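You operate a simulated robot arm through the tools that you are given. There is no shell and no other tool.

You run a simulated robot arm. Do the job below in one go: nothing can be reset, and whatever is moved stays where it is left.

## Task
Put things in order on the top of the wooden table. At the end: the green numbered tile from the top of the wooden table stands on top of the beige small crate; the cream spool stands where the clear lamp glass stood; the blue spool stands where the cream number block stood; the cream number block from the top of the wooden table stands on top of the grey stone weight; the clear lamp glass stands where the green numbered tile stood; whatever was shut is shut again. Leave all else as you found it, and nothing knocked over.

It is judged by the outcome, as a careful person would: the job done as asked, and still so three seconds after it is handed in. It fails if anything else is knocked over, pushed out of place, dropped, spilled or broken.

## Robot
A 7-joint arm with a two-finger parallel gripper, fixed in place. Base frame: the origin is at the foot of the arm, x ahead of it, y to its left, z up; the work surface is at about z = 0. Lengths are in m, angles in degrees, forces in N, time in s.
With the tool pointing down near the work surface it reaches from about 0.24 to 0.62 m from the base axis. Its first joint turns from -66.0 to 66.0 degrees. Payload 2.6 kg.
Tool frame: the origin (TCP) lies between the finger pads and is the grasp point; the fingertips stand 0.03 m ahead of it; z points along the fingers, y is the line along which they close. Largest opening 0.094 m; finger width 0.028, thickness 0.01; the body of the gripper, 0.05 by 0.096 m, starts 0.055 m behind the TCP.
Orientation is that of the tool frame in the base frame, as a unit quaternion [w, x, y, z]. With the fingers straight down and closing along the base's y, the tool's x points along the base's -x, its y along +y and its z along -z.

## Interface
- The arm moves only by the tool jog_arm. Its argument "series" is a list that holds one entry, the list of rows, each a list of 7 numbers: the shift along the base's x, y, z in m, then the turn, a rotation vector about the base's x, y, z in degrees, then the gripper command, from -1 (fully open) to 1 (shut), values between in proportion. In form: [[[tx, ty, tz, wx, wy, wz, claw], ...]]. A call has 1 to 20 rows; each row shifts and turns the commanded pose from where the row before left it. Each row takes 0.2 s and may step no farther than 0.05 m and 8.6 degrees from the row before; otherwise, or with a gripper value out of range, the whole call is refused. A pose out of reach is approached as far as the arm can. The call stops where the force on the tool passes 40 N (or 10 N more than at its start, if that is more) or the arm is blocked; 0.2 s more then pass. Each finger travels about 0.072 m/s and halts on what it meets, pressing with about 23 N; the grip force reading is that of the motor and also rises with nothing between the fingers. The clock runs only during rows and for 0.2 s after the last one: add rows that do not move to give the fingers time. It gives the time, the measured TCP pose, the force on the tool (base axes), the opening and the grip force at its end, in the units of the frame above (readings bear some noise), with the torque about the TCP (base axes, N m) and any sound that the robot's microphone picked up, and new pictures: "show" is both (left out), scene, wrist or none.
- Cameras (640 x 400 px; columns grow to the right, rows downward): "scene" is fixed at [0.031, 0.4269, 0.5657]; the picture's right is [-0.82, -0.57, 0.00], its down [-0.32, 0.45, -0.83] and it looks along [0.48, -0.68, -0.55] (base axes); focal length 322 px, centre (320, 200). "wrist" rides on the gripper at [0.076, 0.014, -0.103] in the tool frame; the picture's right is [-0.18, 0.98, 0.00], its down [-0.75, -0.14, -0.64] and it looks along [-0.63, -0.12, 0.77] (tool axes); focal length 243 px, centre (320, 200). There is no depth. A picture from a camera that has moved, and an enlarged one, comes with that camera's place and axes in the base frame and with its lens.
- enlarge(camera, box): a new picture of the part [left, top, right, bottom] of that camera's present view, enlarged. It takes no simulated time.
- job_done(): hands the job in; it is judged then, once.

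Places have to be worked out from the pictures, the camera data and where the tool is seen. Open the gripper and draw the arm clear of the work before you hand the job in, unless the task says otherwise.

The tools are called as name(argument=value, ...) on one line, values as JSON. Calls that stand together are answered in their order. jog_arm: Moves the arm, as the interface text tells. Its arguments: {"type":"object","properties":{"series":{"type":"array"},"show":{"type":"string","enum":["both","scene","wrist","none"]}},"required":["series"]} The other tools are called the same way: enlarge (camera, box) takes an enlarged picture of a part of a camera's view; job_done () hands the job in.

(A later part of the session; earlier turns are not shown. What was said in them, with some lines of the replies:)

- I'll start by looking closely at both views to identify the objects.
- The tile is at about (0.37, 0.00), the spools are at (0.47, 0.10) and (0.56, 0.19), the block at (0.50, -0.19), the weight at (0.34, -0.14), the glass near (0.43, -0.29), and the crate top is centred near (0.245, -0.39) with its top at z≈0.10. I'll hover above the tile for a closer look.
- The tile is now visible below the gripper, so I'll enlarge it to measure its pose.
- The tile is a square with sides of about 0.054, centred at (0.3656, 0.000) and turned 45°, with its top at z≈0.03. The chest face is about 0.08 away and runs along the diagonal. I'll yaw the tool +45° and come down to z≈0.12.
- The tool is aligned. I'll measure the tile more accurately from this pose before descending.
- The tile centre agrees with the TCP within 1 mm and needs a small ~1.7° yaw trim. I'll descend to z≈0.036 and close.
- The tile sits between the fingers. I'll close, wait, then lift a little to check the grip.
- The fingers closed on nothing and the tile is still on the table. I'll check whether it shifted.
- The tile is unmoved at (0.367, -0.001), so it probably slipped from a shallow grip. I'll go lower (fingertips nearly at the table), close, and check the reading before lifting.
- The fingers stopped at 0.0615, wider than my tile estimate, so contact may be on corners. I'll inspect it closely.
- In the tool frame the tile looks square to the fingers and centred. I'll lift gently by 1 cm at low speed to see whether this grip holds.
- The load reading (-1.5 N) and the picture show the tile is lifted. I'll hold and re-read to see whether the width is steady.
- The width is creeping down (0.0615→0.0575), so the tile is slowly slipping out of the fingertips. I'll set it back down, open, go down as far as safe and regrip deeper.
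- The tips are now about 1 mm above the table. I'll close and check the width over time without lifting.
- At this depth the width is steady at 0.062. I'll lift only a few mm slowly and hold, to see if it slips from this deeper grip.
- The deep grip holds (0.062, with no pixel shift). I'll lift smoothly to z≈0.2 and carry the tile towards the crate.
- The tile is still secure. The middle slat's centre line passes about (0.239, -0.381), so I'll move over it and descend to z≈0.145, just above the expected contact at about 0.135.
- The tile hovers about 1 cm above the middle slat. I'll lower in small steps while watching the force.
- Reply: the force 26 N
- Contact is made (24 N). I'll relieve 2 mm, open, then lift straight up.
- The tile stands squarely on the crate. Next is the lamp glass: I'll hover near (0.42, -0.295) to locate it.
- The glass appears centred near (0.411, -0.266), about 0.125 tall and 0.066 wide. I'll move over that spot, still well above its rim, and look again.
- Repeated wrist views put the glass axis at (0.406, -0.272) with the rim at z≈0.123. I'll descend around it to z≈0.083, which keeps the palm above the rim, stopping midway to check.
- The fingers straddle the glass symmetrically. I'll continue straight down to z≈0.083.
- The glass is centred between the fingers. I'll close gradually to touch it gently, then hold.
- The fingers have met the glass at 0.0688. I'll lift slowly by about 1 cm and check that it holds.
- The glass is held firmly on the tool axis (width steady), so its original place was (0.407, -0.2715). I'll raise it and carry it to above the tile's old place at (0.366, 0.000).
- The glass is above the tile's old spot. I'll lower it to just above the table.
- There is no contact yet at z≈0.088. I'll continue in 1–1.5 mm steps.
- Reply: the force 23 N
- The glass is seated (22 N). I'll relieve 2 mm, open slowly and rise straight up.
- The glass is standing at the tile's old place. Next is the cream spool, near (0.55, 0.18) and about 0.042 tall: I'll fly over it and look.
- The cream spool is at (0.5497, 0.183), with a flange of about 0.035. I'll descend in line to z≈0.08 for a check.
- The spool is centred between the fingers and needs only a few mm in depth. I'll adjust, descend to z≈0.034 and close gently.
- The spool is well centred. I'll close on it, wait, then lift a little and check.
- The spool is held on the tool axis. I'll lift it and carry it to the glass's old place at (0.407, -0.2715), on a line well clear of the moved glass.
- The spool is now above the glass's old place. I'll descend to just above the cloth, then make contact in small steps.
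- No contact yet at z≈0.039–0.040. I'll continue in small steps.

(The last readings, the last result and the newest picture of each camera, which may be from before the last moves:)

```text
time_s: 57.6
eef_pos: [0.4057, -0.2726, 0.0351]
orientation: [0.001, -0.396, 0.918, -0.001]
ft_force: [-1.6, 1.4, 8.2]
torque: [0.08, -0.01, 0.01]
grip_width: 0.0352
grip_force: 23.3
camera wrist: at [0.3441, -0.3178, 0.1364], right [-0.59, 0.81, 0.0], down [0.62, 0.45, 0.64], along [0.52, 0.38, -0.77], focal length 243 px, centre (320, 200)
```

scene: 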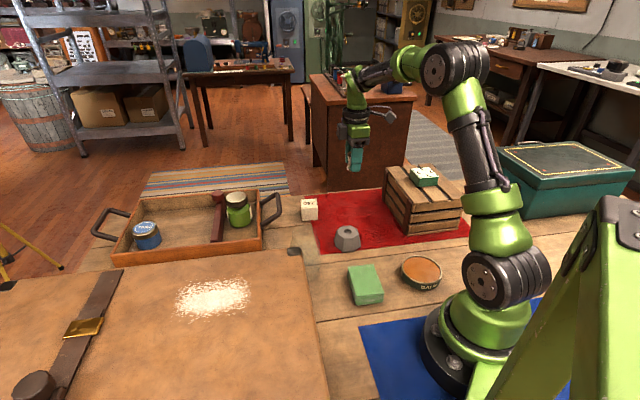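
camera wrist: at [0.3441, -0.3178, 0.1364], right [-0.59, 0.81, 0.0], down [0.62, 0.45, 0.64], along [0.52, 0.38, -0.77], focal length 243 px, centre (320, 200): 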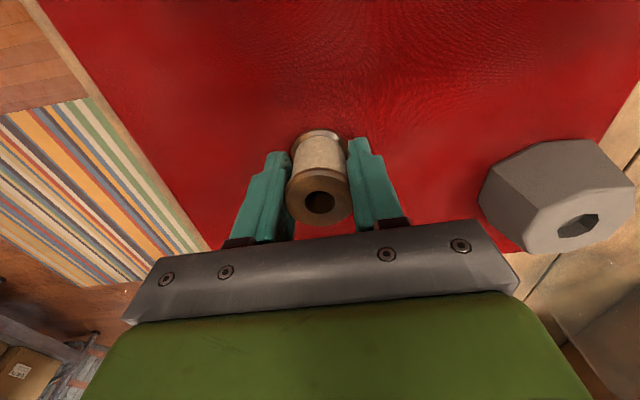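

The force rose to 8 N, so the spool is down. I'll open gently and rise straight up.

jog_arm(series=[[[0, 0, 0.0005, 0, 0, 0, 0.2], [0, 0, 0, 0, 0, 0, 0.0], [0, 0, 0, 0, 0, 0, -0.3], [0, 0, 0, 0, 0, 0, -0.5], [0, 0, 0.01, 0, 0, 0, -0.5], [0, 0, 0.03, 0, 0, 0, -0.5], [0, 0, 0.04, 0, 0, 0, -0.5], [0, 0, 0.04, 0, 0, 0, -0.5], [0, 0, 0.03, 0, 0, 0, -0.5], [0, 0, 0, 0, 0, 0, -0.5]]])

enlarge(camera="wrist", box=[200, 0, 440, 200])

enlarge(camera="scene", box=[290, 160, 390, 260])

```text
time_s: 59.8
eef_pos: [0.4086, -0.2708, 0.185]
orientation: [0.0, -0.396, 0.918, 0.0]
ft_force: [0.7, 0.4, 0.4]
torque: [-0.01, 0.02, 0.03]
grip_width: 0.0706
grip_force: 0.0
camera wrist: at [0.3445, -0.3178, 0.2863], right [-0.59, 0.81, 0.0], down [0.62, 0.45, 0.64], along [0.52, 0.38, -0.77], focal length 243 px, centre (320, 200)
```

scene: 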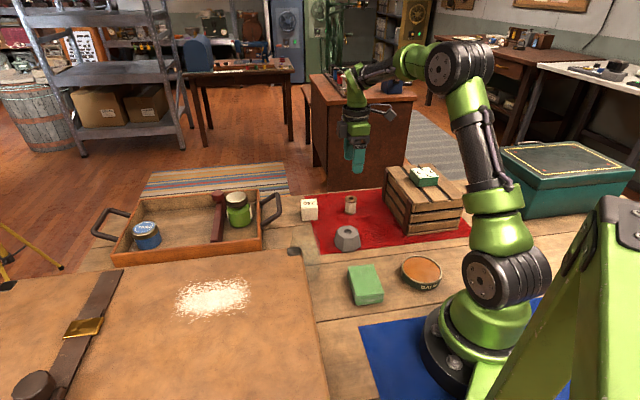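
wrist: 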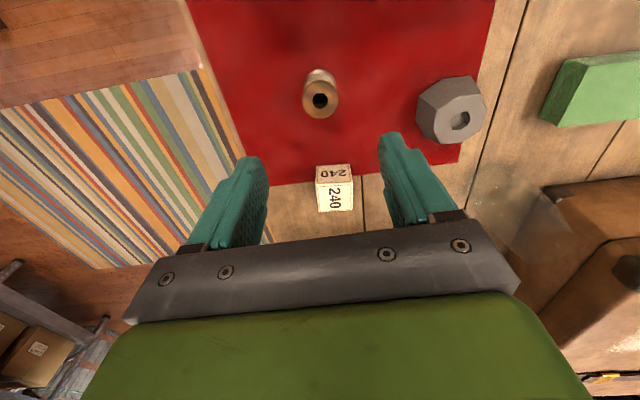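

```text
2.00 times, centred on (320, 100) of wrist
camera zoom: at [0.3445, -0.3178, 0.2863], right [-0.59, 0.81, 0.0], down [0.62, 0.45, 0.64], along [0.52, 0.38, -0.77], focal length 485 px, centre (320, 400)
```

zoom: 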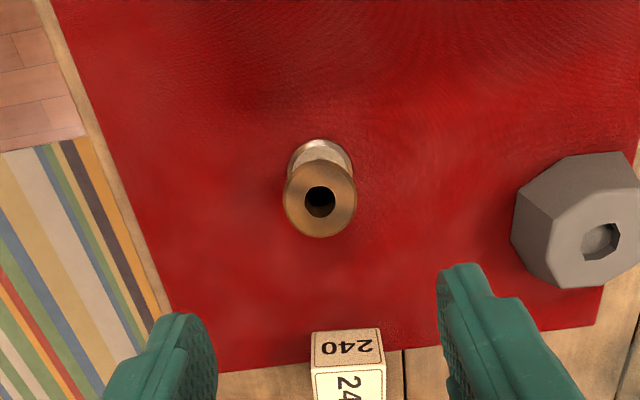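

```text
4.00 times, centred on (340, 210) of scene
camera zoom: at [0.031, 0.4269, 0.5657], right [-0.82, -0.57, 0.0], down [-0.32, 0.45, -0.83], along [0.48, -0.68, -0.55], focal length 1287 px, centre (240, 160)
```

zoom: 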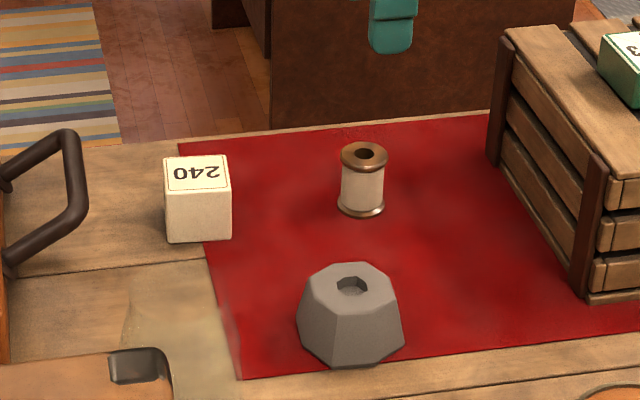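

The cream spool stands where the glass stood. Now for the number block: I'll hover over it near (0.498, -0.186).

jog_arm(series=[[[0.015, 0.015, 0.01, 0, 0, 0, -0.8], [0.03, 0.028, 0, 0, 0, 0, -0.8], [0.03, 0.028, 0, 0, 0, 0, -0.8], [0.015, 0.014, 0, 0, 0, 0, -0.8], [0, 0, 0, 0, 0, 0, -0.8]]])

enlarge(camera="wrist", box=[240, 20, 400, 150])

```text
time_s: 61.0
eef_pos: [0.4963, -0.1862, 0.1944]
orientation: [0.0, -0.396, 0.918, 0.0]
ft_force: [-0.3, -0.8, 0.1]
torque: [-0.04, -0.02, -0.01]
grip_width: 0.0848
grip_force: 0.0
camera wrist: at [0.434, -0.2325, 0.2962], right [-0.59, 0.81, 0.0], down [0.62, 0.45, 0.64], along [0.52, 0.38, -0.77], focal length 243 px, centre (320, 200)
```

scene: 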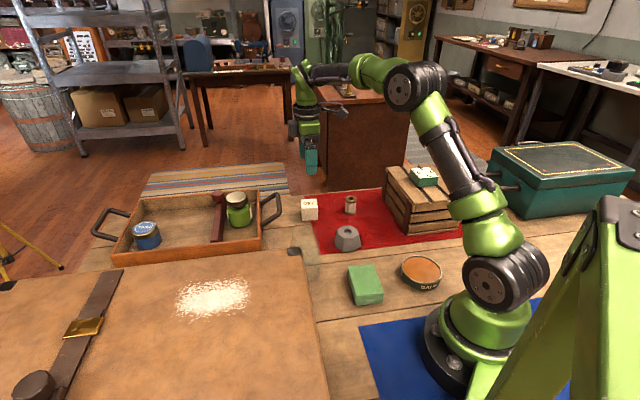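
wrist: 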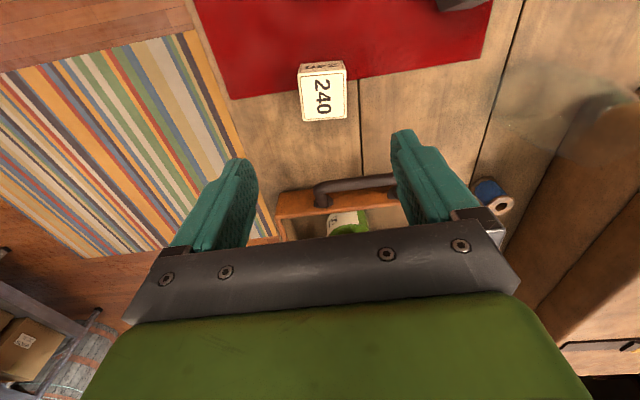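

```text
3.08 times, centred on (320, 85) of wrist
camera zoom: at [0.434, -0.2325, 0.2962], right [-0.59, 0.81, 0.0], down [0.62, 0.45, 0.64], along [0.52, 0.38, -0.77], focal length 746 px, centre (320, 554)
```

zoom: 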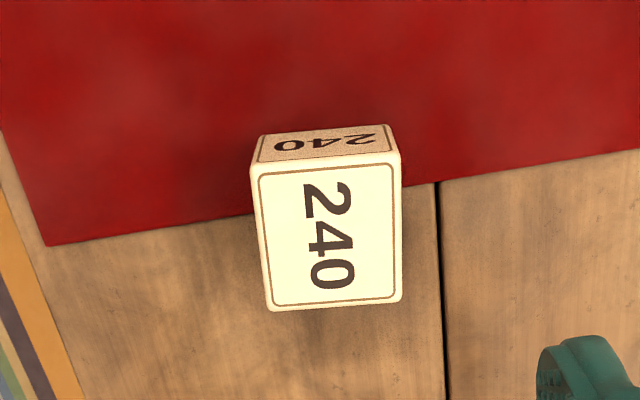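

The block is a 0.046 cube at (0.4935, -0.1845), turned about -6° relative to the tool. I'll correct the yaw and position, then come down to z≈0.09 for a check.

jog_arm(series=[[[-0.0028, 0.0018, -0.01, 0, 0, -5.9, -0.8], [0, 0, -0.03, 0, 0, 0, -0.8], [0, 0, -0.035, 0, 0, 0, -0.8], [0, 0, -0.03, 0, 0, 0, -0.8], [0, 0, 0, 0, 0, 0, -0.8]]], show="wrist")

enlarge(camera="wrist", box=[200, 50, 440, 250])

```text
time_s: 62.2
eef_pos: [0.4955, -0.1832, 0.0897]
orientation: [0.0, -0.349, 0.937, 0.0]
ft_force: [0.4, -0.5, -1.0]
torque: [0.01, 0.01, 0.03]
grip_width: 0.0846
grip_force: 0.1
camera wrist: at [0.4274, -0.224, 0.1909], right [-0.5, 0.86, 0.0], down [0.66, 0.39, 0.64], along [0.56, 0.32, -0.77], focal length 243 px, centre (320, 200)
```

wrist: 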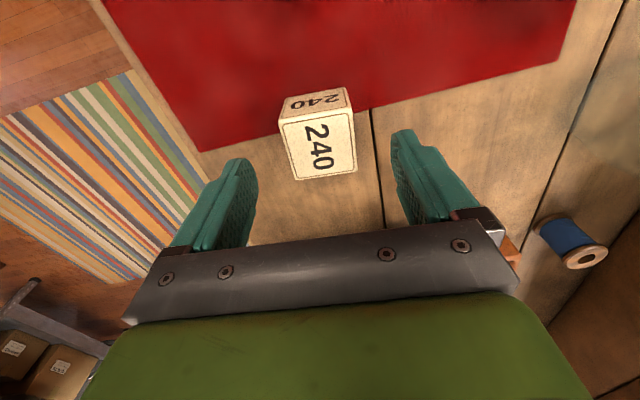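

```text
2.00 times, centred on (320, 150) of wrist
camera zoom: at [0.4274, -0.224, 0.1909], right [-0.5, 0.86, 0.0], down [0.66, 0.39, 0.64], along [0.56, 0.32, -0.77], focal length 485 px, centre (320, 300)
```

zoom: 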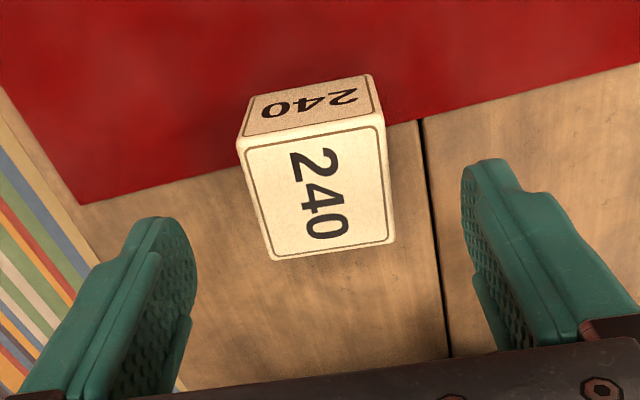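

The block is perfectly aligned and centred. I'll descend to z≈0.036 and close.

jog_arm(series=[[[0, 0, -0.025, 0, 0, 0, -0.8], [0, 0, -0.02, 0, 0, 0, -0.8], [0, 0, -0.0085, 0, 0, 0, -0.8], [0, 0, 0, 0, 0, 0, -0.4], [0, 0, 0, 0, 0, 0, -0.1], [0, 0, 0, 0, 0, 0, 0.05], [0, 0, 0, 0, 0, 0, 1], [0, 0, 0, 0, 0, 0, 1], [0, 0, 0, 0, 0, 0, 1]]], show="wrist")

jog_arm(series=[[[0, 0, 0.002, 0, 0, 0, 1], [0, 0, 0.004, 0, 0, 0, 1], [0, 0, 0.004, 0, 0, 0, 1], [0, 0, 0, 0, 0, 0, 1], [0, 0, 0, 0, 0, 0, 1]]], show="wrist")

```text
time_s: 64.2
eef_pos: [0.4937, -0.1837, 0.0362]
orientation: [0.0, -0.348, 0.937, 0.0]
ft_force: [0.7, -0.4, 0.7]
torque: [-0.01, 0.03, 0.02]
grip_width: 0.0507
grip_force: 23.4
camera wrist: at [0.4269, -0.224, 0.1372], right [-0.5, 0.86, 0.0], down [0.66, 0.39, 0.64], along [0.55, 0.32, -0.77], focal length 243 px, centre (320, 200)
```

wrist: 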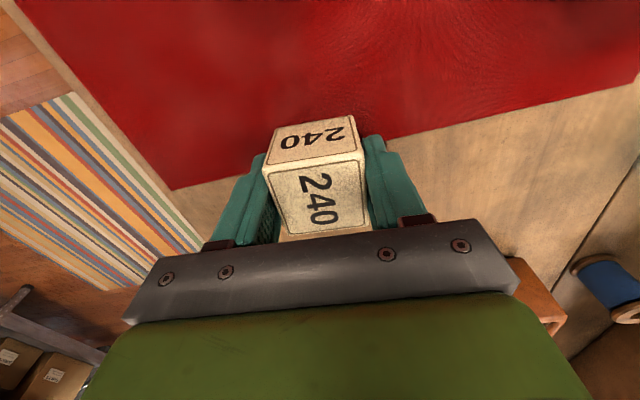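

```text
time_s: 65.4
eef_pos: [0.4942, -0.1842, 0.0468]
orientation: [0.0, -0.348, 0.937, 0.001]
ft_force: [0.4, -1.0, -0.3]
torque: [0.0, 0.0, -0.01]
grip_width: 0.0507
grip_force: 23.3
camera wrist: at [0.4269, -0.2245, 0.1479], right [-0.5, 0.86, 0.0], down [0.66, 0.39, 0.64], along [0.56, 0.32, -0.77], focal length 243 px, centre (320, 200)
```

wrist: 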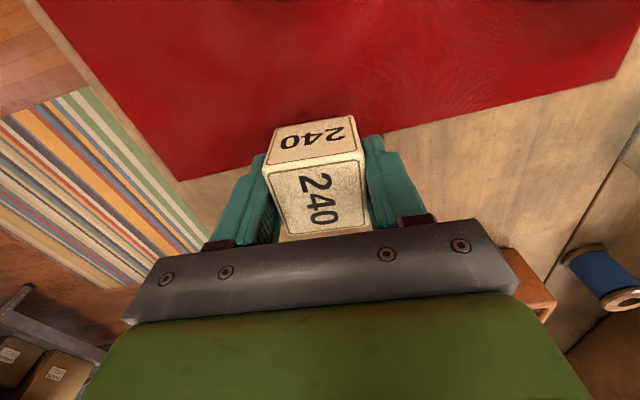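

The block is held firmly (0.0507, steady). The weight's top is at about (0.3385, -0.142), z≈0.039. I'll lift, carry the block there and stop above for a check.

jog_arm(series=[[[0, 0, 0.02, 0, 0, 0, 1], [0, 0, 0.04, 0, 0, 0, 1], [0, 0, 0.04, 0, 0, 0, 1], [0, 0, 0.02, 0, 0, 0, 1], [-0.015, 0.004, 0, 0, 0, 0, 1], [-0.03, 0.008, 0, 0, 0, 0, 1], [-0.033, 0.009, 0, 0, 0, 0, 1], [-0.033, 0.009, 0, 0, 0, 0, 1], [-0.028, 0.008, 0, 0, 0, 0, 1], [-0.0165, 0.004, 0, 0, 0, 0, 1], [0, 0, 0, 0, 0, 0, 1]]])

enlarge(camera="wrist", box=[200, 50, 440, 250])

enlarge(camera="scene", box=[290, 150, 410, 270])

```text
time_s: 67.8
eef_pos: [0.3386, -0.1425, 0.1657]
orientation: [0.0, -0.348, 0.938, 0.0]
ft_force: [-0.2, 0.7, 1.0]
torque: [0.01, 0.01, 0.0]
grip_width: 0.0507
grip_force: 22.7
camera wrist: at [0.2704, -0.1829, 0.2676], right [-0.5, 0.86, 0.0], down [0.66, 0.39, 0.64], along [0.56, 0.32, -0.77], focal length 243 px, centre (320, 200)
```

scene: 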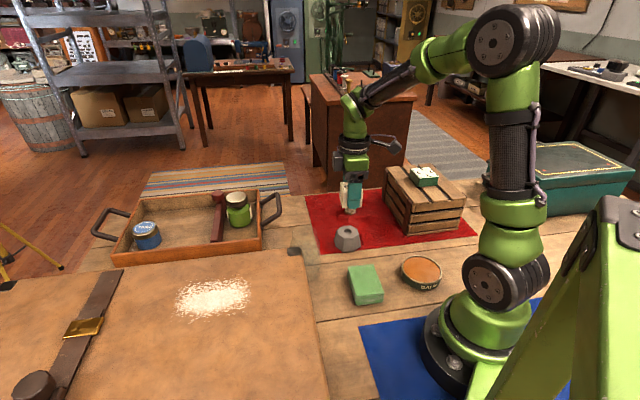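
wrist: 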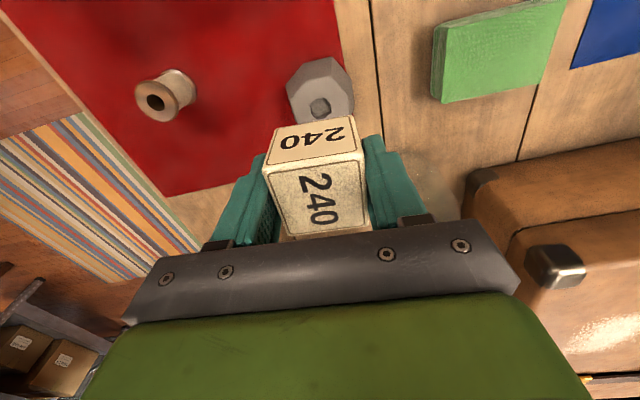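

```text
2.00 times, centred on (320, 150) of wrist
camera zoom: at [0.2704, -0.1829, 0.2676], right [-0.5, 0.86, 0.0], down [0.66, 0.39, 0.64], along [0.56, 0.32, -0.77], focal length 485 px, centre (320, 300)
```

zoom: 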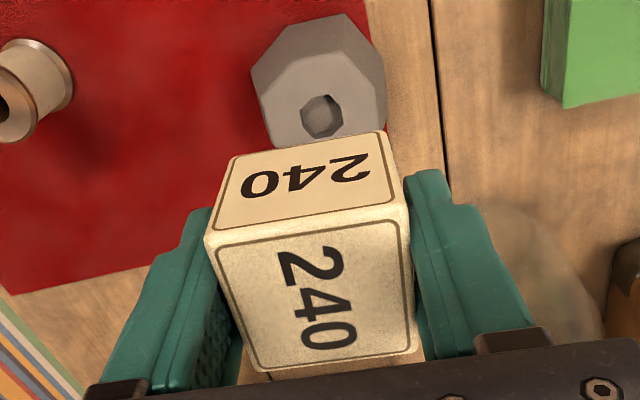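

```text
3.33 times, centred on (350, 210) of scene
camera zoom: at [0.031, 0.4269, 0.5657], right [-0.82, -0.57, 0.0], down [-0.32, 0.45, -0.83], along [0.48, -0.68, -0.55], focal length 1072 px, centre (220, 167)
```

zoom: 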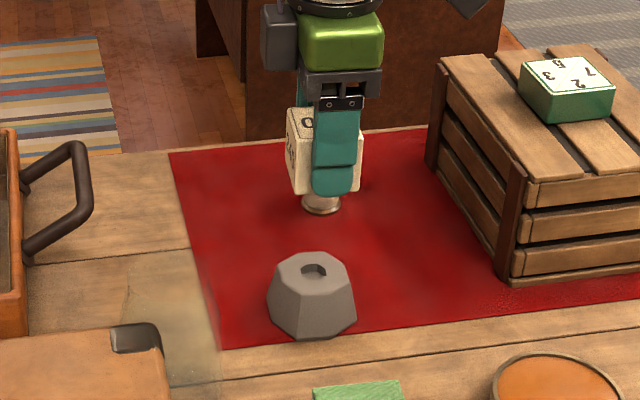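

Both views say the block should shift about 3 mm towards +x/+y to be centred on the weight. I'll adjust, then descend to just above it.

jog_arm(series=[[[0.003, 0.0022, 0, 0, 0, 0, 1], [0, 0, -0.025, 0, 0, 0, 1], [0, 0, -0.03, 0, 0, 0, 1], [0, 0, -0.02, 0, 0, 0, 1], [0, 0, -0.007, 0, 0, 0, 1], [0, 0, 0, 0, 0, 0, 1]]])

enlarge(camera="scene", box=[310, 180, 390, 260])

enlarge(camera="wrist", box=[200, 50, 440, 250])

```text
time_s: 69.2
eef_pos: [0.3422, -0.141, 0.0846]
orientation: [0.0, -0.348, 0.937, 0.0]
ft_force: [-0.6, 0.3, -0.6]
torque: [0.01, 0.0, 0.02]
grip_width: 0.0508
grip_force: 23.0
camera wrist: at [0.2743, -0.1805, 0.1855], right [-0.5, 0.86, 0.0], down [0.66, 0.39, 0.64], along [0.55, 0.32, -0.77], focal length 243 px, centre (320, 200)
```

scene: 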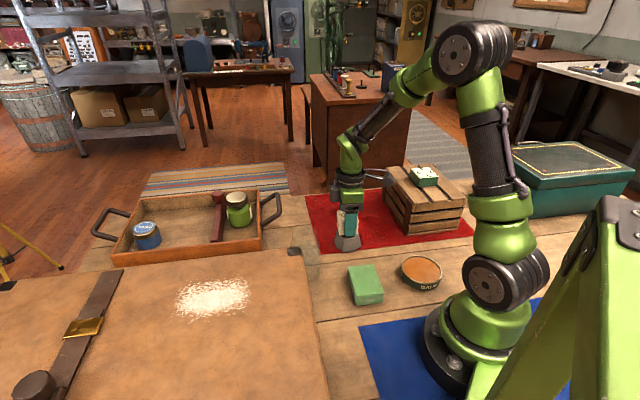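
wrist: 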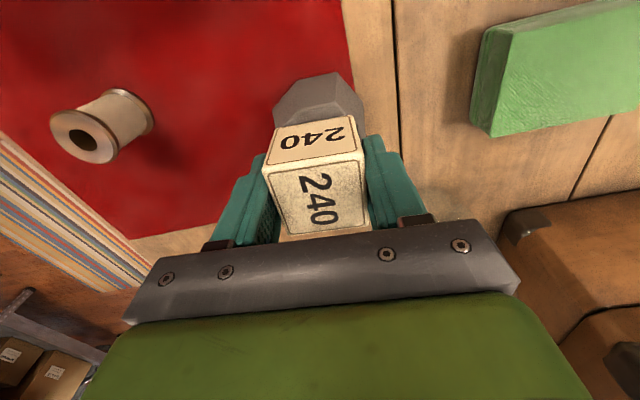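

```text
5.00 times, centred on (350, 220) of scene
camera zoom: at [0.031, 0.4268, 0.5657], right [-0.82, -0.57, 0.0], down [-0.32, 0.45, -0.83], along [0.48, -0.68, -0.55], focal length 1609 px, centre (170, 100)
```

zoom: 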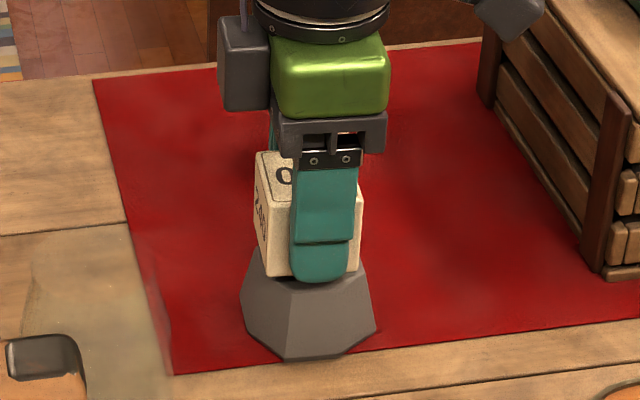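

```text
2.00 times, centred on (320, 150) of wrist
camera zoom: at [0.2743, -0.1805, 0.1855], right [-0.5, 0.86, 0.0], down [0.66, 0.39, 0.64], along [0.55, 0.32, -0.77], focal length 485 px, centre (320, 300)
```

zoom: 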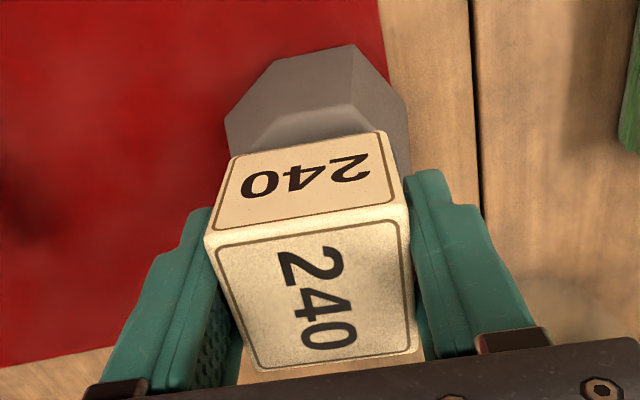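

The block is centred over the weight in both views. I'll lower in small steps until contact.

jog_arm(series=[[[0, 0, -0.004, 0, 0, 0, 1], [0, 0, -0.002, 0, 0, 0, 1]]], show="none")

jog_arm(series=[[[0, 0, -0.001, 0, 0, 0, 1], [0, 0, -0.001, 0, 0, 0, 1]]], show="none")

jog_arm(series=[[[0, 0, -0.001, 0, 0, 0, 1]]], show="none")

```text
time_s: 69.8
eef_pos: [0.342, -0.1413, 0.079]
orientation: [0.0, -0.348, 0.937, 0.0]
ft_force: [-0.2, -0.1, -1.6]
torque: [0.01, -0.01, -0.02]
grip_width: 0.0509
grip_force: 22.4
```

```text
time_s: 70.4
eef_pos: [0.3419, -0.1407, 0.0775]
orientation: [0.0, -0.349, 0.937, 0.0]
ft_force: [-5.5, 3.3, 18.2]
torque: [0.07, 0.27, -0.01]
grip_width: 0.0507
grip_force: 23.2
```

```text
time_s: 70.8
eef_pos: [0.3428, -0.1411, 0.076]
orientation: [0.002, -0.349, 0.937, -0.001]
ft_force: [-4.5, 1.0, 25.2]
torque: [0.06, 0.2, -0.02]
grip_width: 0.0507
grip_force: 22.8
```

Contact at about 25 N. I'll relieve, open gradually and rise.

jog_arm(series=[[[0, 0, 0.0015, 0, 0, 0, 1], [0, 0, 0.0003, 0, 0, 0, -0.1], [0, 0, 0, 0, 0, 0, -0.3], [0, 0, 0, 0, 0, 0, -0.6], [0, 0, 0, 0, 0, 0, -0.6], [0, 0, 0.01, 0, 0, 0, -0.6], [0, 0, 0.03, 0, 0, 0, -0.6], [0, 0, 0.04, 0, 0, 0, -0.6], [0, 0, 0.04, 0, 0, 0, -0.6], [0, 0, 0.01, 0, 0, 0, -0.6], [0, 0, 0, 0, 0, 0, -0.6]]])

enlarge(camera="scene", box=[310, 180, 390, 260])

enlarge(camera="wrist", box=[200, 0, 440, 200])

```text
time_s: 73.2
eef_pos: [0.3421, -0.1397, 0.2067]
orientation: [0.0, -0.348, 0.937, 0.0]
ft_force: [0.1, 0.4, -0.3]
torque: [0.03, 0.01, 0.0]
grip_width: 0.0752
grip_force: 0.1
camera wrist: at [0.2743, -0.1801, 0.3086], right [-0.5, 0.86, 0.0], down [0.66, 0.39, 0.64], along [0.55, 0.32, -0.77], focal length 243 px, centre (320, 200)
```

scene: 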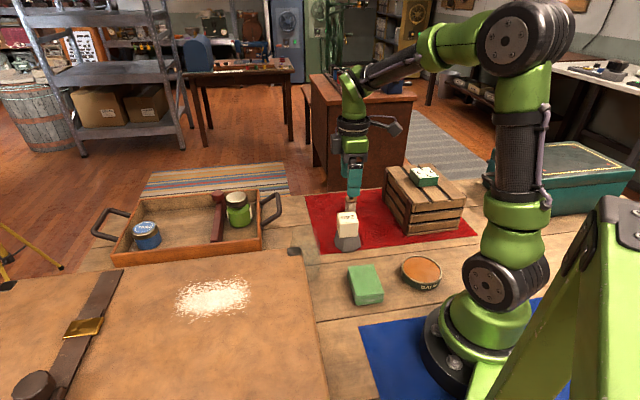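
wrist: 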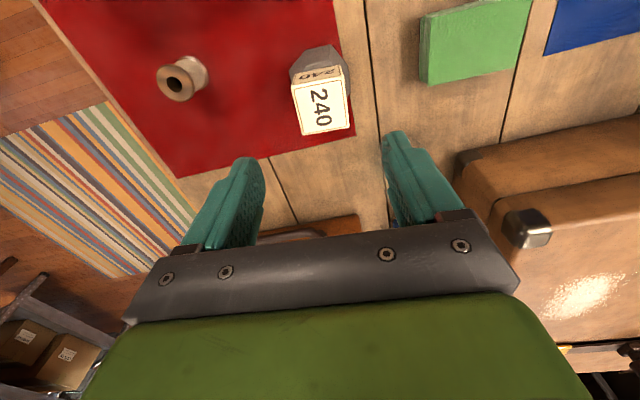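

```text
5.00 times, centred on (350, 220) of scene
camera zoom: at [0.031, 0.4269, 0.5657], right [-0.82, -0.57, 0.0], down [-0.32, 0.45, -0.83], along [0.48, -0.68, -0.55], focal length 1609 px, centre (170, 100)
```

zoom: 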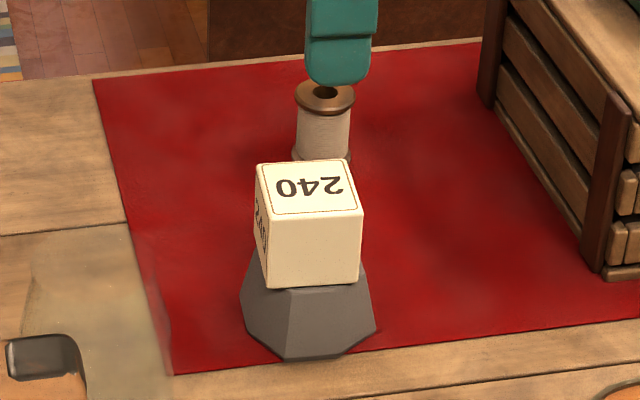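

```text
2.00 times, centred on (320, 100) of wrist
camera zoom: at [0.2743, -0.1801, 0.3086], right [-0.5, 0.86, 0.0], down [0.66, 0.39, 0.64], along [0.55, 0.32, -0.77], focal length 485 px, centre (320, 400)
```

zoom: 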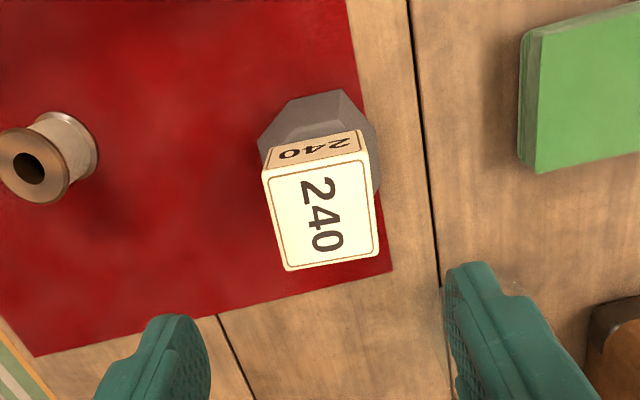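

The block stands squarely on the weight. The last piece is the blue spool near (0.466, 0.099). I'll fly there while yawing to about 75° so the camera arm stays clear of the moved glass.

jog_arm(series=[[[0.009, 0.0175, 0, 0, 0, 0, -0.6], [0.0177, 0.0341, 0, 0, 0, 8.5, -0.6], [0.0177, 0.0341, 0, 0, 0, 8.5, -0.6], [0.0177, 0.0341, 0, 0, 0, 8.5, -0.6], [0.0177, 0.0341, 0, 0, 0, 8.5, -0.6], [0.0177, 0.0341, 0, 0, 0, 0, -0.6], [0.0177, 0.0341, 0, 0, 0, 0, -0.6], [0.009, 0.0175, -0.007, 0, 0, 0, -0.6], [0, 0, 0, 0, 0, 0, -0.6]]])

enlarge(camera="wrist", box=[200, 0, 440, 200])

```text
time_s: 75.2
eef_pos: [0.4655, 0.0992, 0.2]
orientation: [0.001, -0.608, 0.794, 0.0]
ft_force: [0.2, -0.4, -0.2]
torque: [0.0, 0.01, 0.02]
grip_width: 0.0751
grip_force: 0.1
camera wrist: at [0.4323, 0.0288, 0.3014], right [-0.9, 0.44, 0.0], down [0.33, 0.69, 0.64], along [0.28, 0.58, -0.77], focal length 243 px, centre (320, 200)
```

scene: 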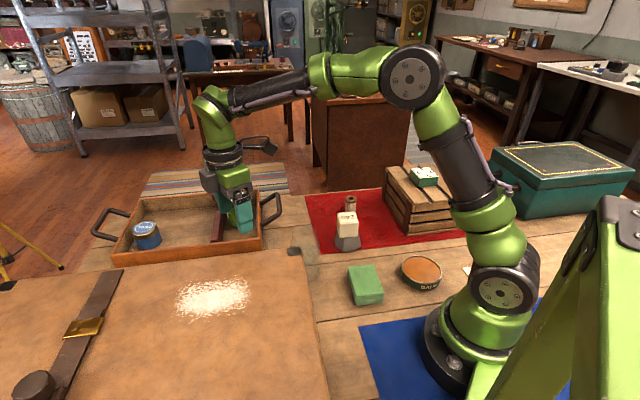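
wrist: 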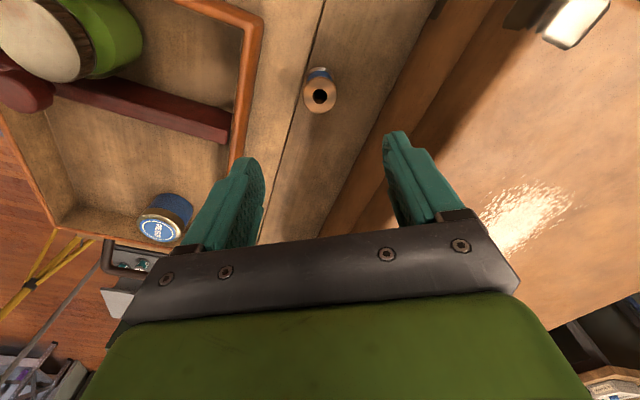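

```text
2.00 times, centred on (320, 100) of wrist
camera zoom: at [0.4323, 0.0288, 0.3014], right [-0.9, 0.44, 0.0], down [0.33, 0.69, 0.64], along [0.28, 0.58, -0.77], focal length 485 px, centre (320, 400)
```

zoom: 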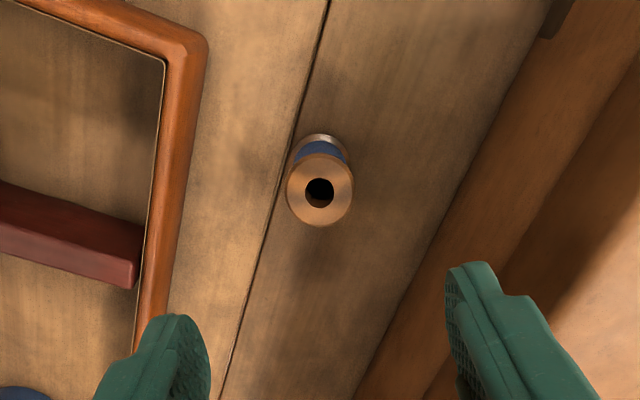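

The blue spool is exactly under the tool. I'll descend to z≈0.07 for a check, then go lower.

jog_arm(series=[[[0, 0, -0.02, 0, 0, 0, -0.6], [0, 0, -0.035, 0, 0, 0, -0.6], [0, 0, -0.035, 0, 0, 0, -0.6], [0, 0, -0.03, 0, 0, 0, -0.6], [0, 0, -0.01, 0, 0, 0, -0.6], [0, 0, 0, 0, 0, 0, -0.6]]])

enlarge(camera="wrist", box=[200, 50, 440, 250])

```text
time_s: 76.6
eef_pos: [0.466, 0.0999, 0.0685]
orientation: [0.0, -0.608, 0.794, 0.0]
ft_force: [0.2, 0.0, 0.9]
torque: [0.04, -0.01, 0.0]
grip_width: 0.0752
grip_force: 0.1
camera wrist: at [0.4315, 0.029, 0.1703], right [-0.9, 0.44, 0.0], down [0.33, 0.69, 0.64], along [0.28, 0.58, -0.77], focal length 243 px, centre (320, 200)
```

scene: 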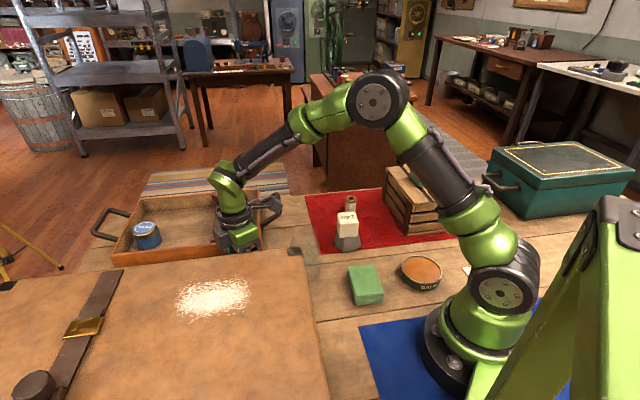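
wrist: 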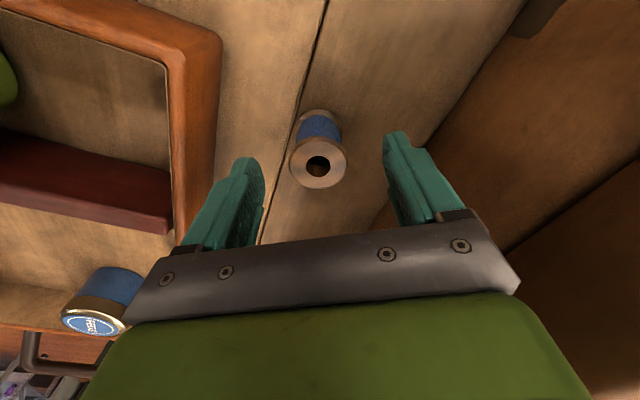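

```text
2.00 times, centred on (320, 150) of wrist
camera zoom: at [0.4315, 0.029, 0.1703], right [-0.9, 0.44, 0.0], down [0.33, 0.69, 0.64], along [0.28, 0.58, -0.77], focal length 485 px, centre (320, 300)
```

zoom: 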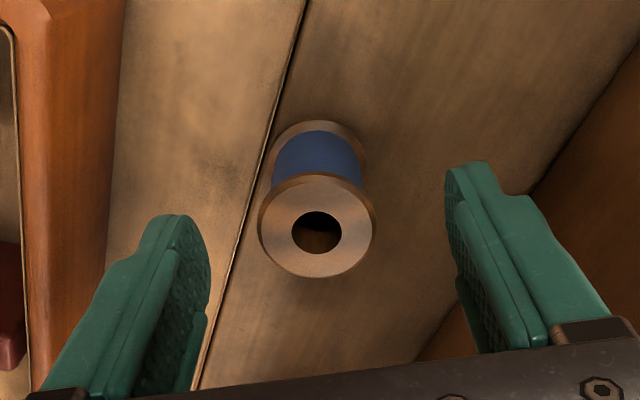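

It is nearly centred. I'll make a 1.5 mm trim, descend to z≈0.034, close and test-lift.

jog_arm(series=[[[0.0015, 0.0016, -0.01, 0, 0, 0, -0.6], [0, 0, -0.015, 0, 0, 0, -0.6], [0, 0, -0.0095, 0, 0, 0, -0.6], [0, 0, 0, 0, 0, 0, -0.3], [0, 0, 0, 0, 0, 0, 0.0], [0, 0, 0, 0, 0, 0, 0.2], [0, 0, 0, 0, 0, 0, 0.3], [0, 0, 0, 0, 0, 0, 1], [0, 0, 0, 0, 0, 0, 1], [0, 0, 0.002, 0, 0, 0, 1], [0, 0, 0.004, 0, 0, 0, 1], [0, 0, 0.004, 0, 0, 0, 1], [0, 0, 0, 0, 0, 0, 1], [0, 0, 0, 0, 0, 0, 1]]], show="wrist")

enlarge(camera="wrist", box=[200, 50, 440, 250])

```text
time_s: 79.6
eef_pos: [0.4674, 0.1018, 0.0443]
orientation: [-0.001, -0.607, 0.794, 0.0]
ft_force: [-0.7, 0.5, -1.0]
torque: [-0.01, -0.02, 0.01]
grip_width: 0.0364
grip_force: 22.9
camera wrist: at [0.433, 0.0306, 0.1467], right [-0.9, 0.44, 0.0], down [0.33, 0.69, 0.64], along [0.28, 0.58, -0.77], focal length 243 px, centre (320, 200)
```

wrist: 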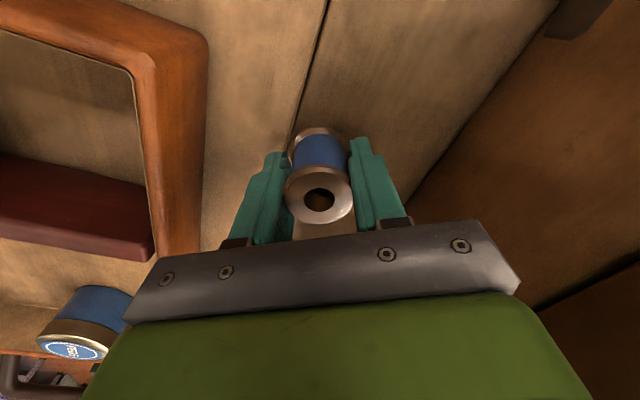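

```text
2.00 times, centred on (320, 150) of wrist
camera zoom: at [0.433, 0.0306, 0.1467], right [-0.9, 0.44, 0.0], down [0.33, 0.69, 0.64], along [0.28, 0.58, -0.77], focal length 485 px, centre (320, 300)
```

zoom: 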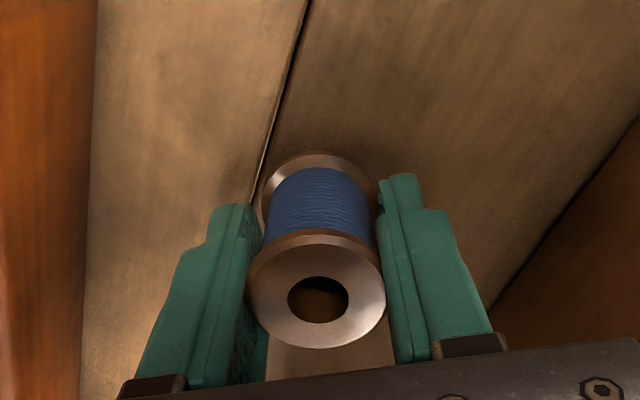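

The blue spool is held. I'll lift and carry it to the block's old place at (0.494, -0.184).

jog_arm(series=[[[0, 0, 0.02, 0, 0, 0, 1], [0, 0, 0.04, 0, 0, 0, 1], [0, 0, 0.04, 0, 0, 0, 1], [0, 0, 0.03, 0, 0, 0, 1], [0.0015, -0.0165, 0, 0, 0, 0, 1], [0.003, -0.032, 0, 0, 0, 0, 1], [0.0034, -0.0365, 0, 0, 0, 0, 1], [0.0034, -0.0365, 0, 0, 0, 0, 1], [0.0034, -0.0365, 0, 0, 0, 0, 1], [0.0034, -0.0365, 0, 0, 0, 0, 1], [0.0034, -0.0365, 0, 0, 0, 0, 1], [0.003, -0.033, 0, 0, 0, 0, 1], [0.002, -0.0215, 0, 0, 0, 0, 1], [0, 0, 0, 0, 0, 0, 1], [0, 0, 0, 0, 0, 0, 1]]])

```text
time_s: 82.8
eef_pos: [0.4929, -0.1852, 0.1748]
orientation: [0.0, -0.607, 0.795, -0.001]
ft_force: [0.8, -1.0, -0.3]
torque: [0.0, 0.01, 0.02]
grip_width: 0.0363
grip_force: 23.3
camera wrist: at [0.4597, -0.255, 0.2774], right [-0.9, 0.43, 0.0], down [0.33, 0.69, 0.64], along [0.28, 0.58, -0.77], focal length 243 px, centre (320, 200)
```

scene: 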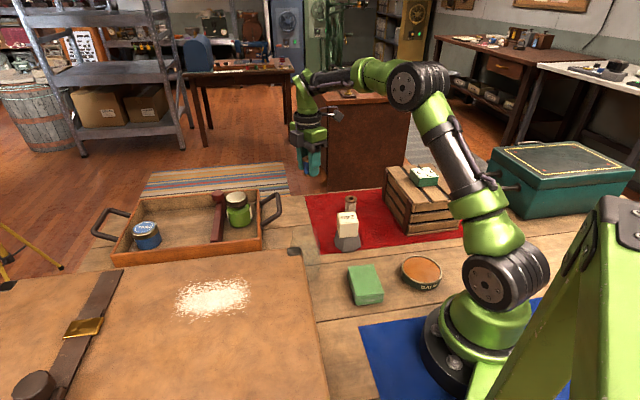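
wrist: 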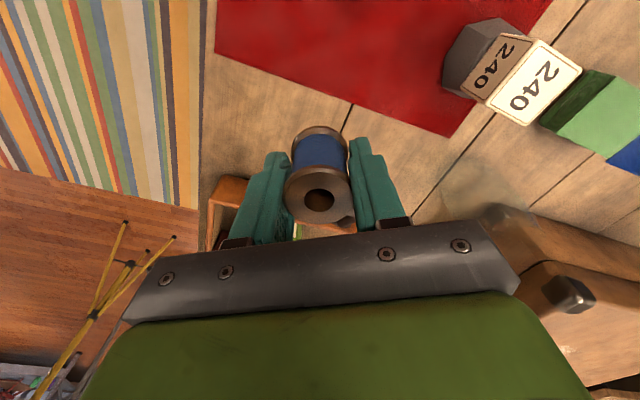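

The spool is over the block's old spot. I'll descend to just above the surface, then make contact in small steps.

jog_arm(series=[[[0.0008, 0.001, -0.02, 0, 0, 0, 1], [0, 0, -0.04, 0, 0, 0, 1], [0, 0, -0.04, 0, 0, 0, 1], [0, 0, -0.025, 0, 0, 0, 1], [0, 0, -0.007, 0, 0, 0, 1], [0, 0, 0, 0, 0, 0, 1]]], show="wrist")

jog_arm(series=[[[0, 0, -0.002, 0, 0, 0, 1], [0, 0, -0.002, 0, 0, 0, 1]]], show="none")

```text
time_s: 84.2
eef_pos: [0.4941, -0.1836, 0.0439]
orientation: [-0.001, -0.607, 0.795, 0.0]
ft_force: [-0.1, 0.4, -0.4]
torque: [0.01, -0.02, 0.03]
grip_width: 0.0361
grip_force: 23.2
camera wrist: at [0.4597, -0.2541, 0.1445], right [-0.9, 0.44, 0.0], down [0.33, 0.69, 0.64], along [0.28, 0.58, -0.77], focal length 243 px, centre (320, 200)
```

wrist: 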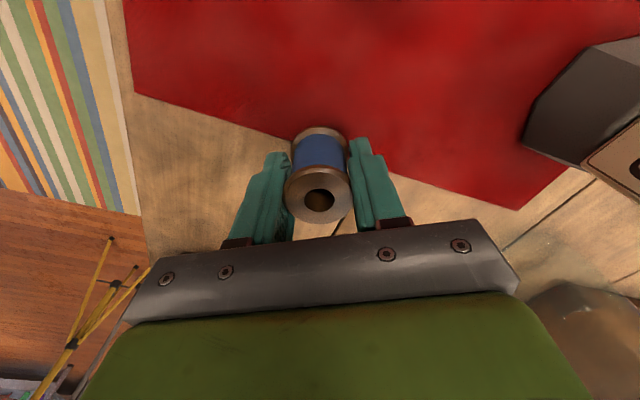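

```text
time_s: 84.8
eef_pos: [0.4952, -0.184, 0.0396]
orientation: [0.001, -0.608, 0.794, 0.0]
ft_force: [0.2, -0.6, -0.9]
torque: [0.02, -0.01, 0.0]
grip_width: 0.0361
grip_force: 22.9
```

enlarge(camera="wrist", box=[240, 90, 400, 210])

enlarge(camera="scene", box=[280, 170, 360, 250])

```text
3.33 times, centred on (320, 150) of wrist
camera zoom: at [0.4598, -0.2542, 0.1409], right [-0.9, 0.44, 0.0], down [0.33, 0.69, 0.64], along [0.28, 0.58, -0.77], focal length 809 px, centre (320, 367)
```

zoom: 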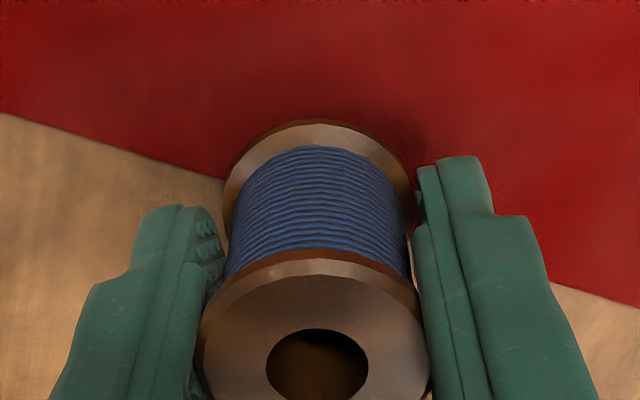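

```text
5.00 times, centred on (320, 210) of scene
camera zoom: at [0.031, 0.4269, 0.5657], right [-0.82, -0.57, 0.0], down [-0.32, 0.45, -0.83], along [0.48, -0.68, -0.55], focal length 1609 px, centre (320, 150)
```

zoom: 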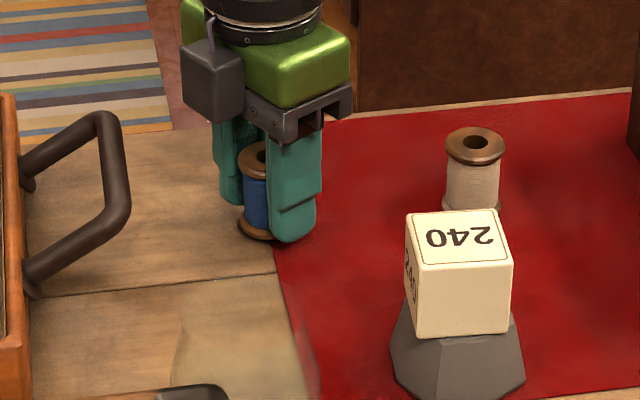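

The cloth edge passes under this spot just as it did under the block, so the position matches. I'll continue lowering in small steps.

jog_arm(series=[[[0, 0, -0.0015, 0, 0, 0, 1], [0, 0, -0.001, 0, 0, 0, 1]]], show="none")

jog_arm(series=[[[0, 0, -0.001, 0, 0, 0, 1]]], show="none")

jog_arm(series=[[[0, 0, -0.001, 0, 0, 0, 1]]], show="none")

```text
time_s: 85.4
eef_pos: [0.4938, -0.1826, 0.0366]
orientation: [0.001, -0.607, 0.795, 0.0]
ft_force: [0.5, 0.1, -0.2]
torque: [-0.03, 0.01, -0.05]
grip_width: 0.0365
grip_force: 23.2
```

```text
time_s: 85.8
eef_pos: [0.4945, -0.1833, 0.0359]
orientation: [0.001, -0.607, 0.794, 0.0]
ft_force: [-0.2, 0.9, -0.4]
torque: [0.0, -0.01, -0.01]
grip_width: 0.0359
grip_force: 23.5
```

```text
time_s: 86.2
eef_pos: [0.4948, -0.1838, 0.036]
orientation: [0.0, -0.607, 0.794, 0.0]
ft_force: [-2.0, -0.2, 5.0]
torque: [0.05, 0.03, 0.01]
grip_width: 0.0362
grip_force: 22.6
```

The first contact (5 N) is detected. I'll press 0.5 mm more to settle it, then open and rise.

jog_arm(series=[[[0, 0, -0.0005, 0, 0, 0, 1], [0, 0, 0, 0, 0, 0, 0.2], [0, 0, 0, 0, 0, 0, 0.1], [0, 0, 0, 0, 0, 0, -0.2], [0, 0, 0, 0, 0, 0, -0.5], [0, 0, 0, 0, 0, 0, -0.5], [0, 0, 0.01, 0, 0, 0, -0.5], [0, 0, 0.03, 0, 0, 0, -0.5], [0, 0, 0.04, 0, 0, 0, -0.5], [0, 0, 0.04, 0, 0, 0, -0.5], [0, 0, 0.04, 0, 0, 0, -0.5], [0, 0, 0, 0, 0, 0, -0.5]]])

enlarge(camera="wrist", box=[200, 0, 440, 200])

enlarge(camera="scene", box=[280, 160, 400, 260])

```text
time_s: 88.8
eef_pos: [0.4942, -0.1848, 0.1952]
orientation: [0.0, -0.607, 0.795, 0.0]
ft_force: [-0.4, 0.2, 0.2]
torque: [0.0, 0.05, -0.04]
grip_width: 0.0706
grip_force: 0.0
camera wrist: at [0.4598, -0.2544, 0.2964], right [-0.9, 0.43, 0.0], down [0.33, 0.69, 0.64], along [0.28, 0.58, -0.77], focal length 243 px, centre (320, 200)
```

scene: 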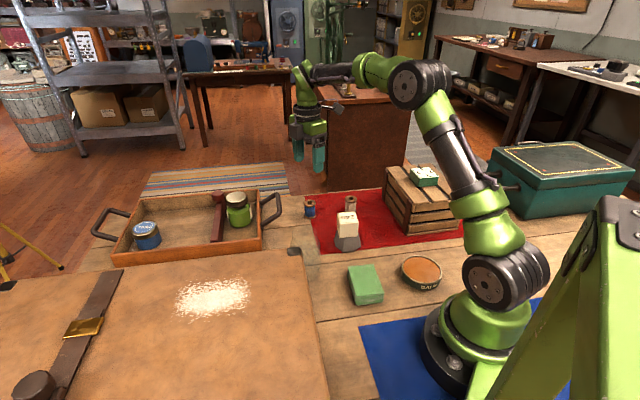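
wrist: 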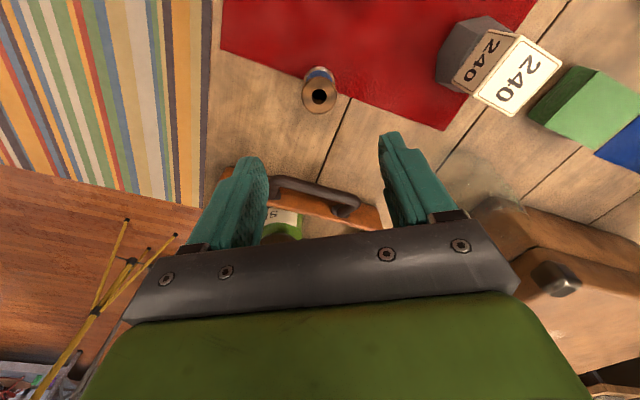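

```text
2.00 times, centred on (320, 100) of wrist
camera zoom: at [0.4598, -0.2544, 0.2964], right [-0.9, 0.43, 0.0], down [0.33, 0.69, 0.64], along [0.28, 0.58, -0.77], focal length 485 px, centre (320, 400)
```

zoom: 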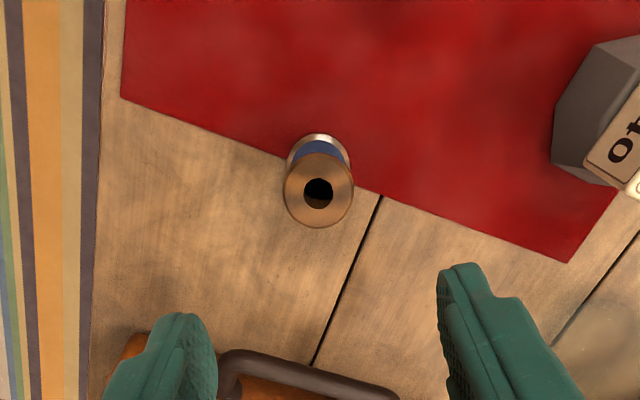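

```text
4.00 times, centred on (340, 210) of scene
camera zoom: at [0.031, 0.4269, 0.5657], right [-0.82, -0.57, 0.0], down [-0.32, 0.45, -0.83], along [0.48, -0.68, -0.55], focal length 1287 px, centre (240, 160)
```

zoom: 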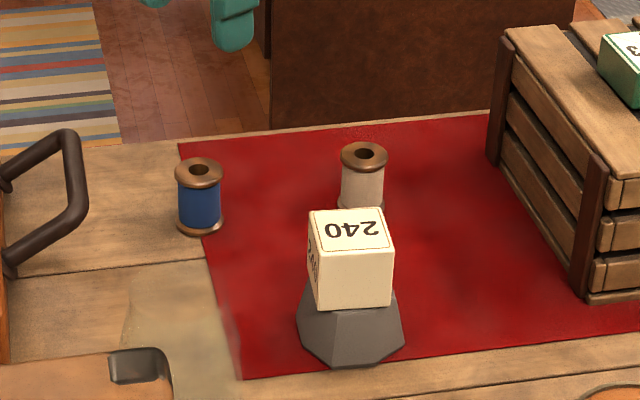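

All five pieces are placed and the spools stand upright. I'll open the gripper, draw the arm up clear of the work and take a final look.

jog_arm(series=[[[0, 0, 0.04, 0, 0, 0, -1], [0, 0, 0.04, 0, 0, 0, -1], [0, 0, 0.04, 0, 0, 0, -1], [-0.02, 0.01, 0.02, 0, 0, -8, -1], [-0.02, 0.01, 0, 0, 0, -8, -1], [-0.02, 0.01, 0, 0, 0, -8, -1], [-0.02, 0.01, 0, 0, 0, -8, -1], [0, 0, 0, 0, 0, 0, -1], [0, 0, 0, 0, 0, 0, -1]]])

enlarge(camera="scene", box=[230, 150, 480, 310])

enlarge(camera="wrist", box=[160, 0, 640, 240])

```text
time_s: 90.8
eef_pos: [0.4146, -0.1444, 0.3336]
orientation: [0.0, -0.365, 0.931, 0.0]
ft_force: [0.1, 1.0, -0.2]
torque: [0.01, 0.01, 0.03]
grip_width: 0.094
grip_force: 0.0
camera wrist: at [0.3478, -0.1857, 0.4355], right [-0.53, 0.85, 0.0], down [0.65, 0.41, 0.64], along [0.54, 0.34, -0.77], focal length 243 px, centre (320, 200)
```

scene: 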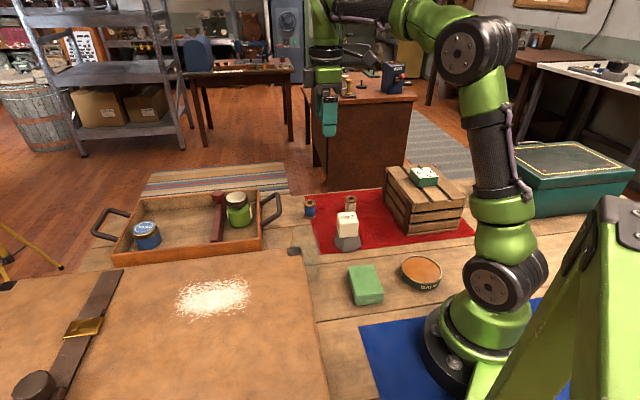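
wrist: 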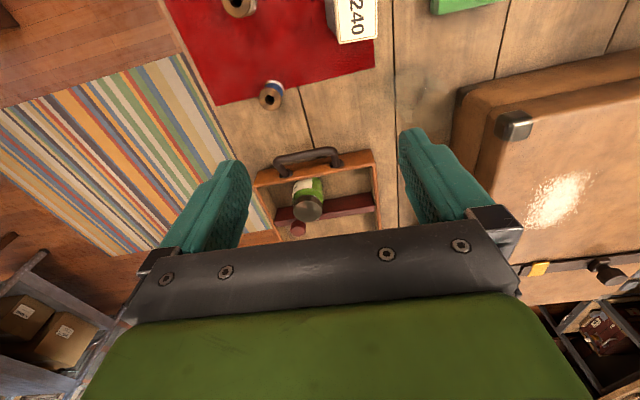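

```text
2.50 times, centred on (355, 230) of scene
camera zoom: at [0.031, 0.4269, 0.5657], right [-0.82, -0.57, 0.0], down [-0.32, 0.45, -0.83], along [0.48, -0.68, -0.55], focal length 804 px, centre (232, 125)
```

zoom: 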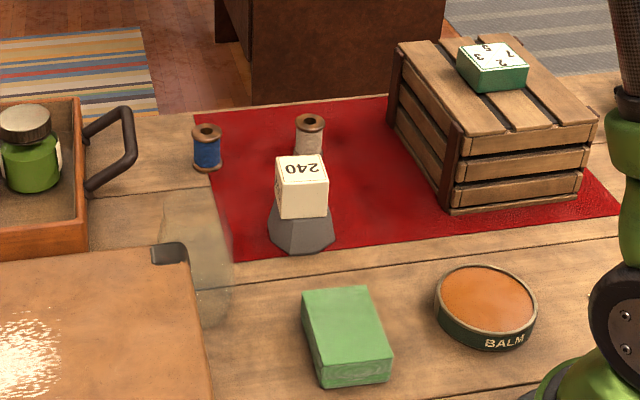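

```text
1.33 times, centred on (400, 120) of wrist
camera zoom: at [0.3478, -0.1857, 0.4355], right [-0.53, 0.85, 0.0], down [0.65, 0.41, 0.64], along [0.54, 0.34, -0.77], focal length 324 px, centre (213, 307)
```

zoom: 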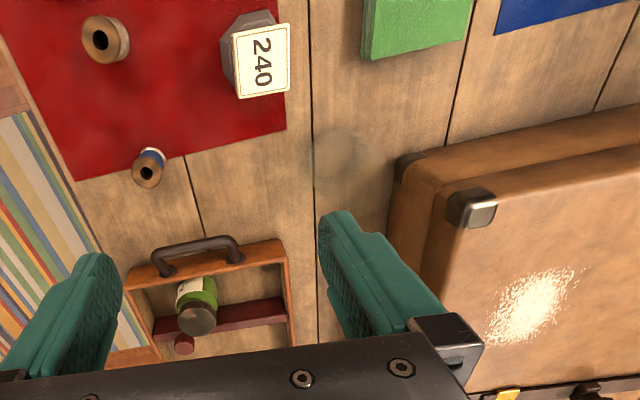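

The final pictures show every move in place:
- The tile is on the crate.
- The glass stands upright at the tile's old spot.
- The cream spool is where the glass stood.
- The blue spool is where the block stood.
- The block is on the stone weight.

Nothing else has moved, nothing had to be opened, the gripper is open and the arm is clear, so I'm handing in the job.

job_done()

```text
The job is handed in.
```

The table is arranged as you asked, and I've handed the job in. In the last pictures everything was upright and the rest of the table looked as it did at the start.

- **Green numbered tile:** on top of the beige crate, centred on the middle slat.
- **Clear lamp glass:** standing where the tile stood.
- **Cream spool:** standing where the lamp glass stood.
- **Cream number block:** on top of the grey stone weight.
- **Blue spool:** standing where the number block stood. It sits across the edge of the red cloth, as the block did.

The tile slipped from the fingers on the first try without leaving its spot. On the second it began to slip, so I set it back down and took a deeper grip before moving it.

Nothing shut had to be opened. The gripper is open and the arm is drawn clear of the work.
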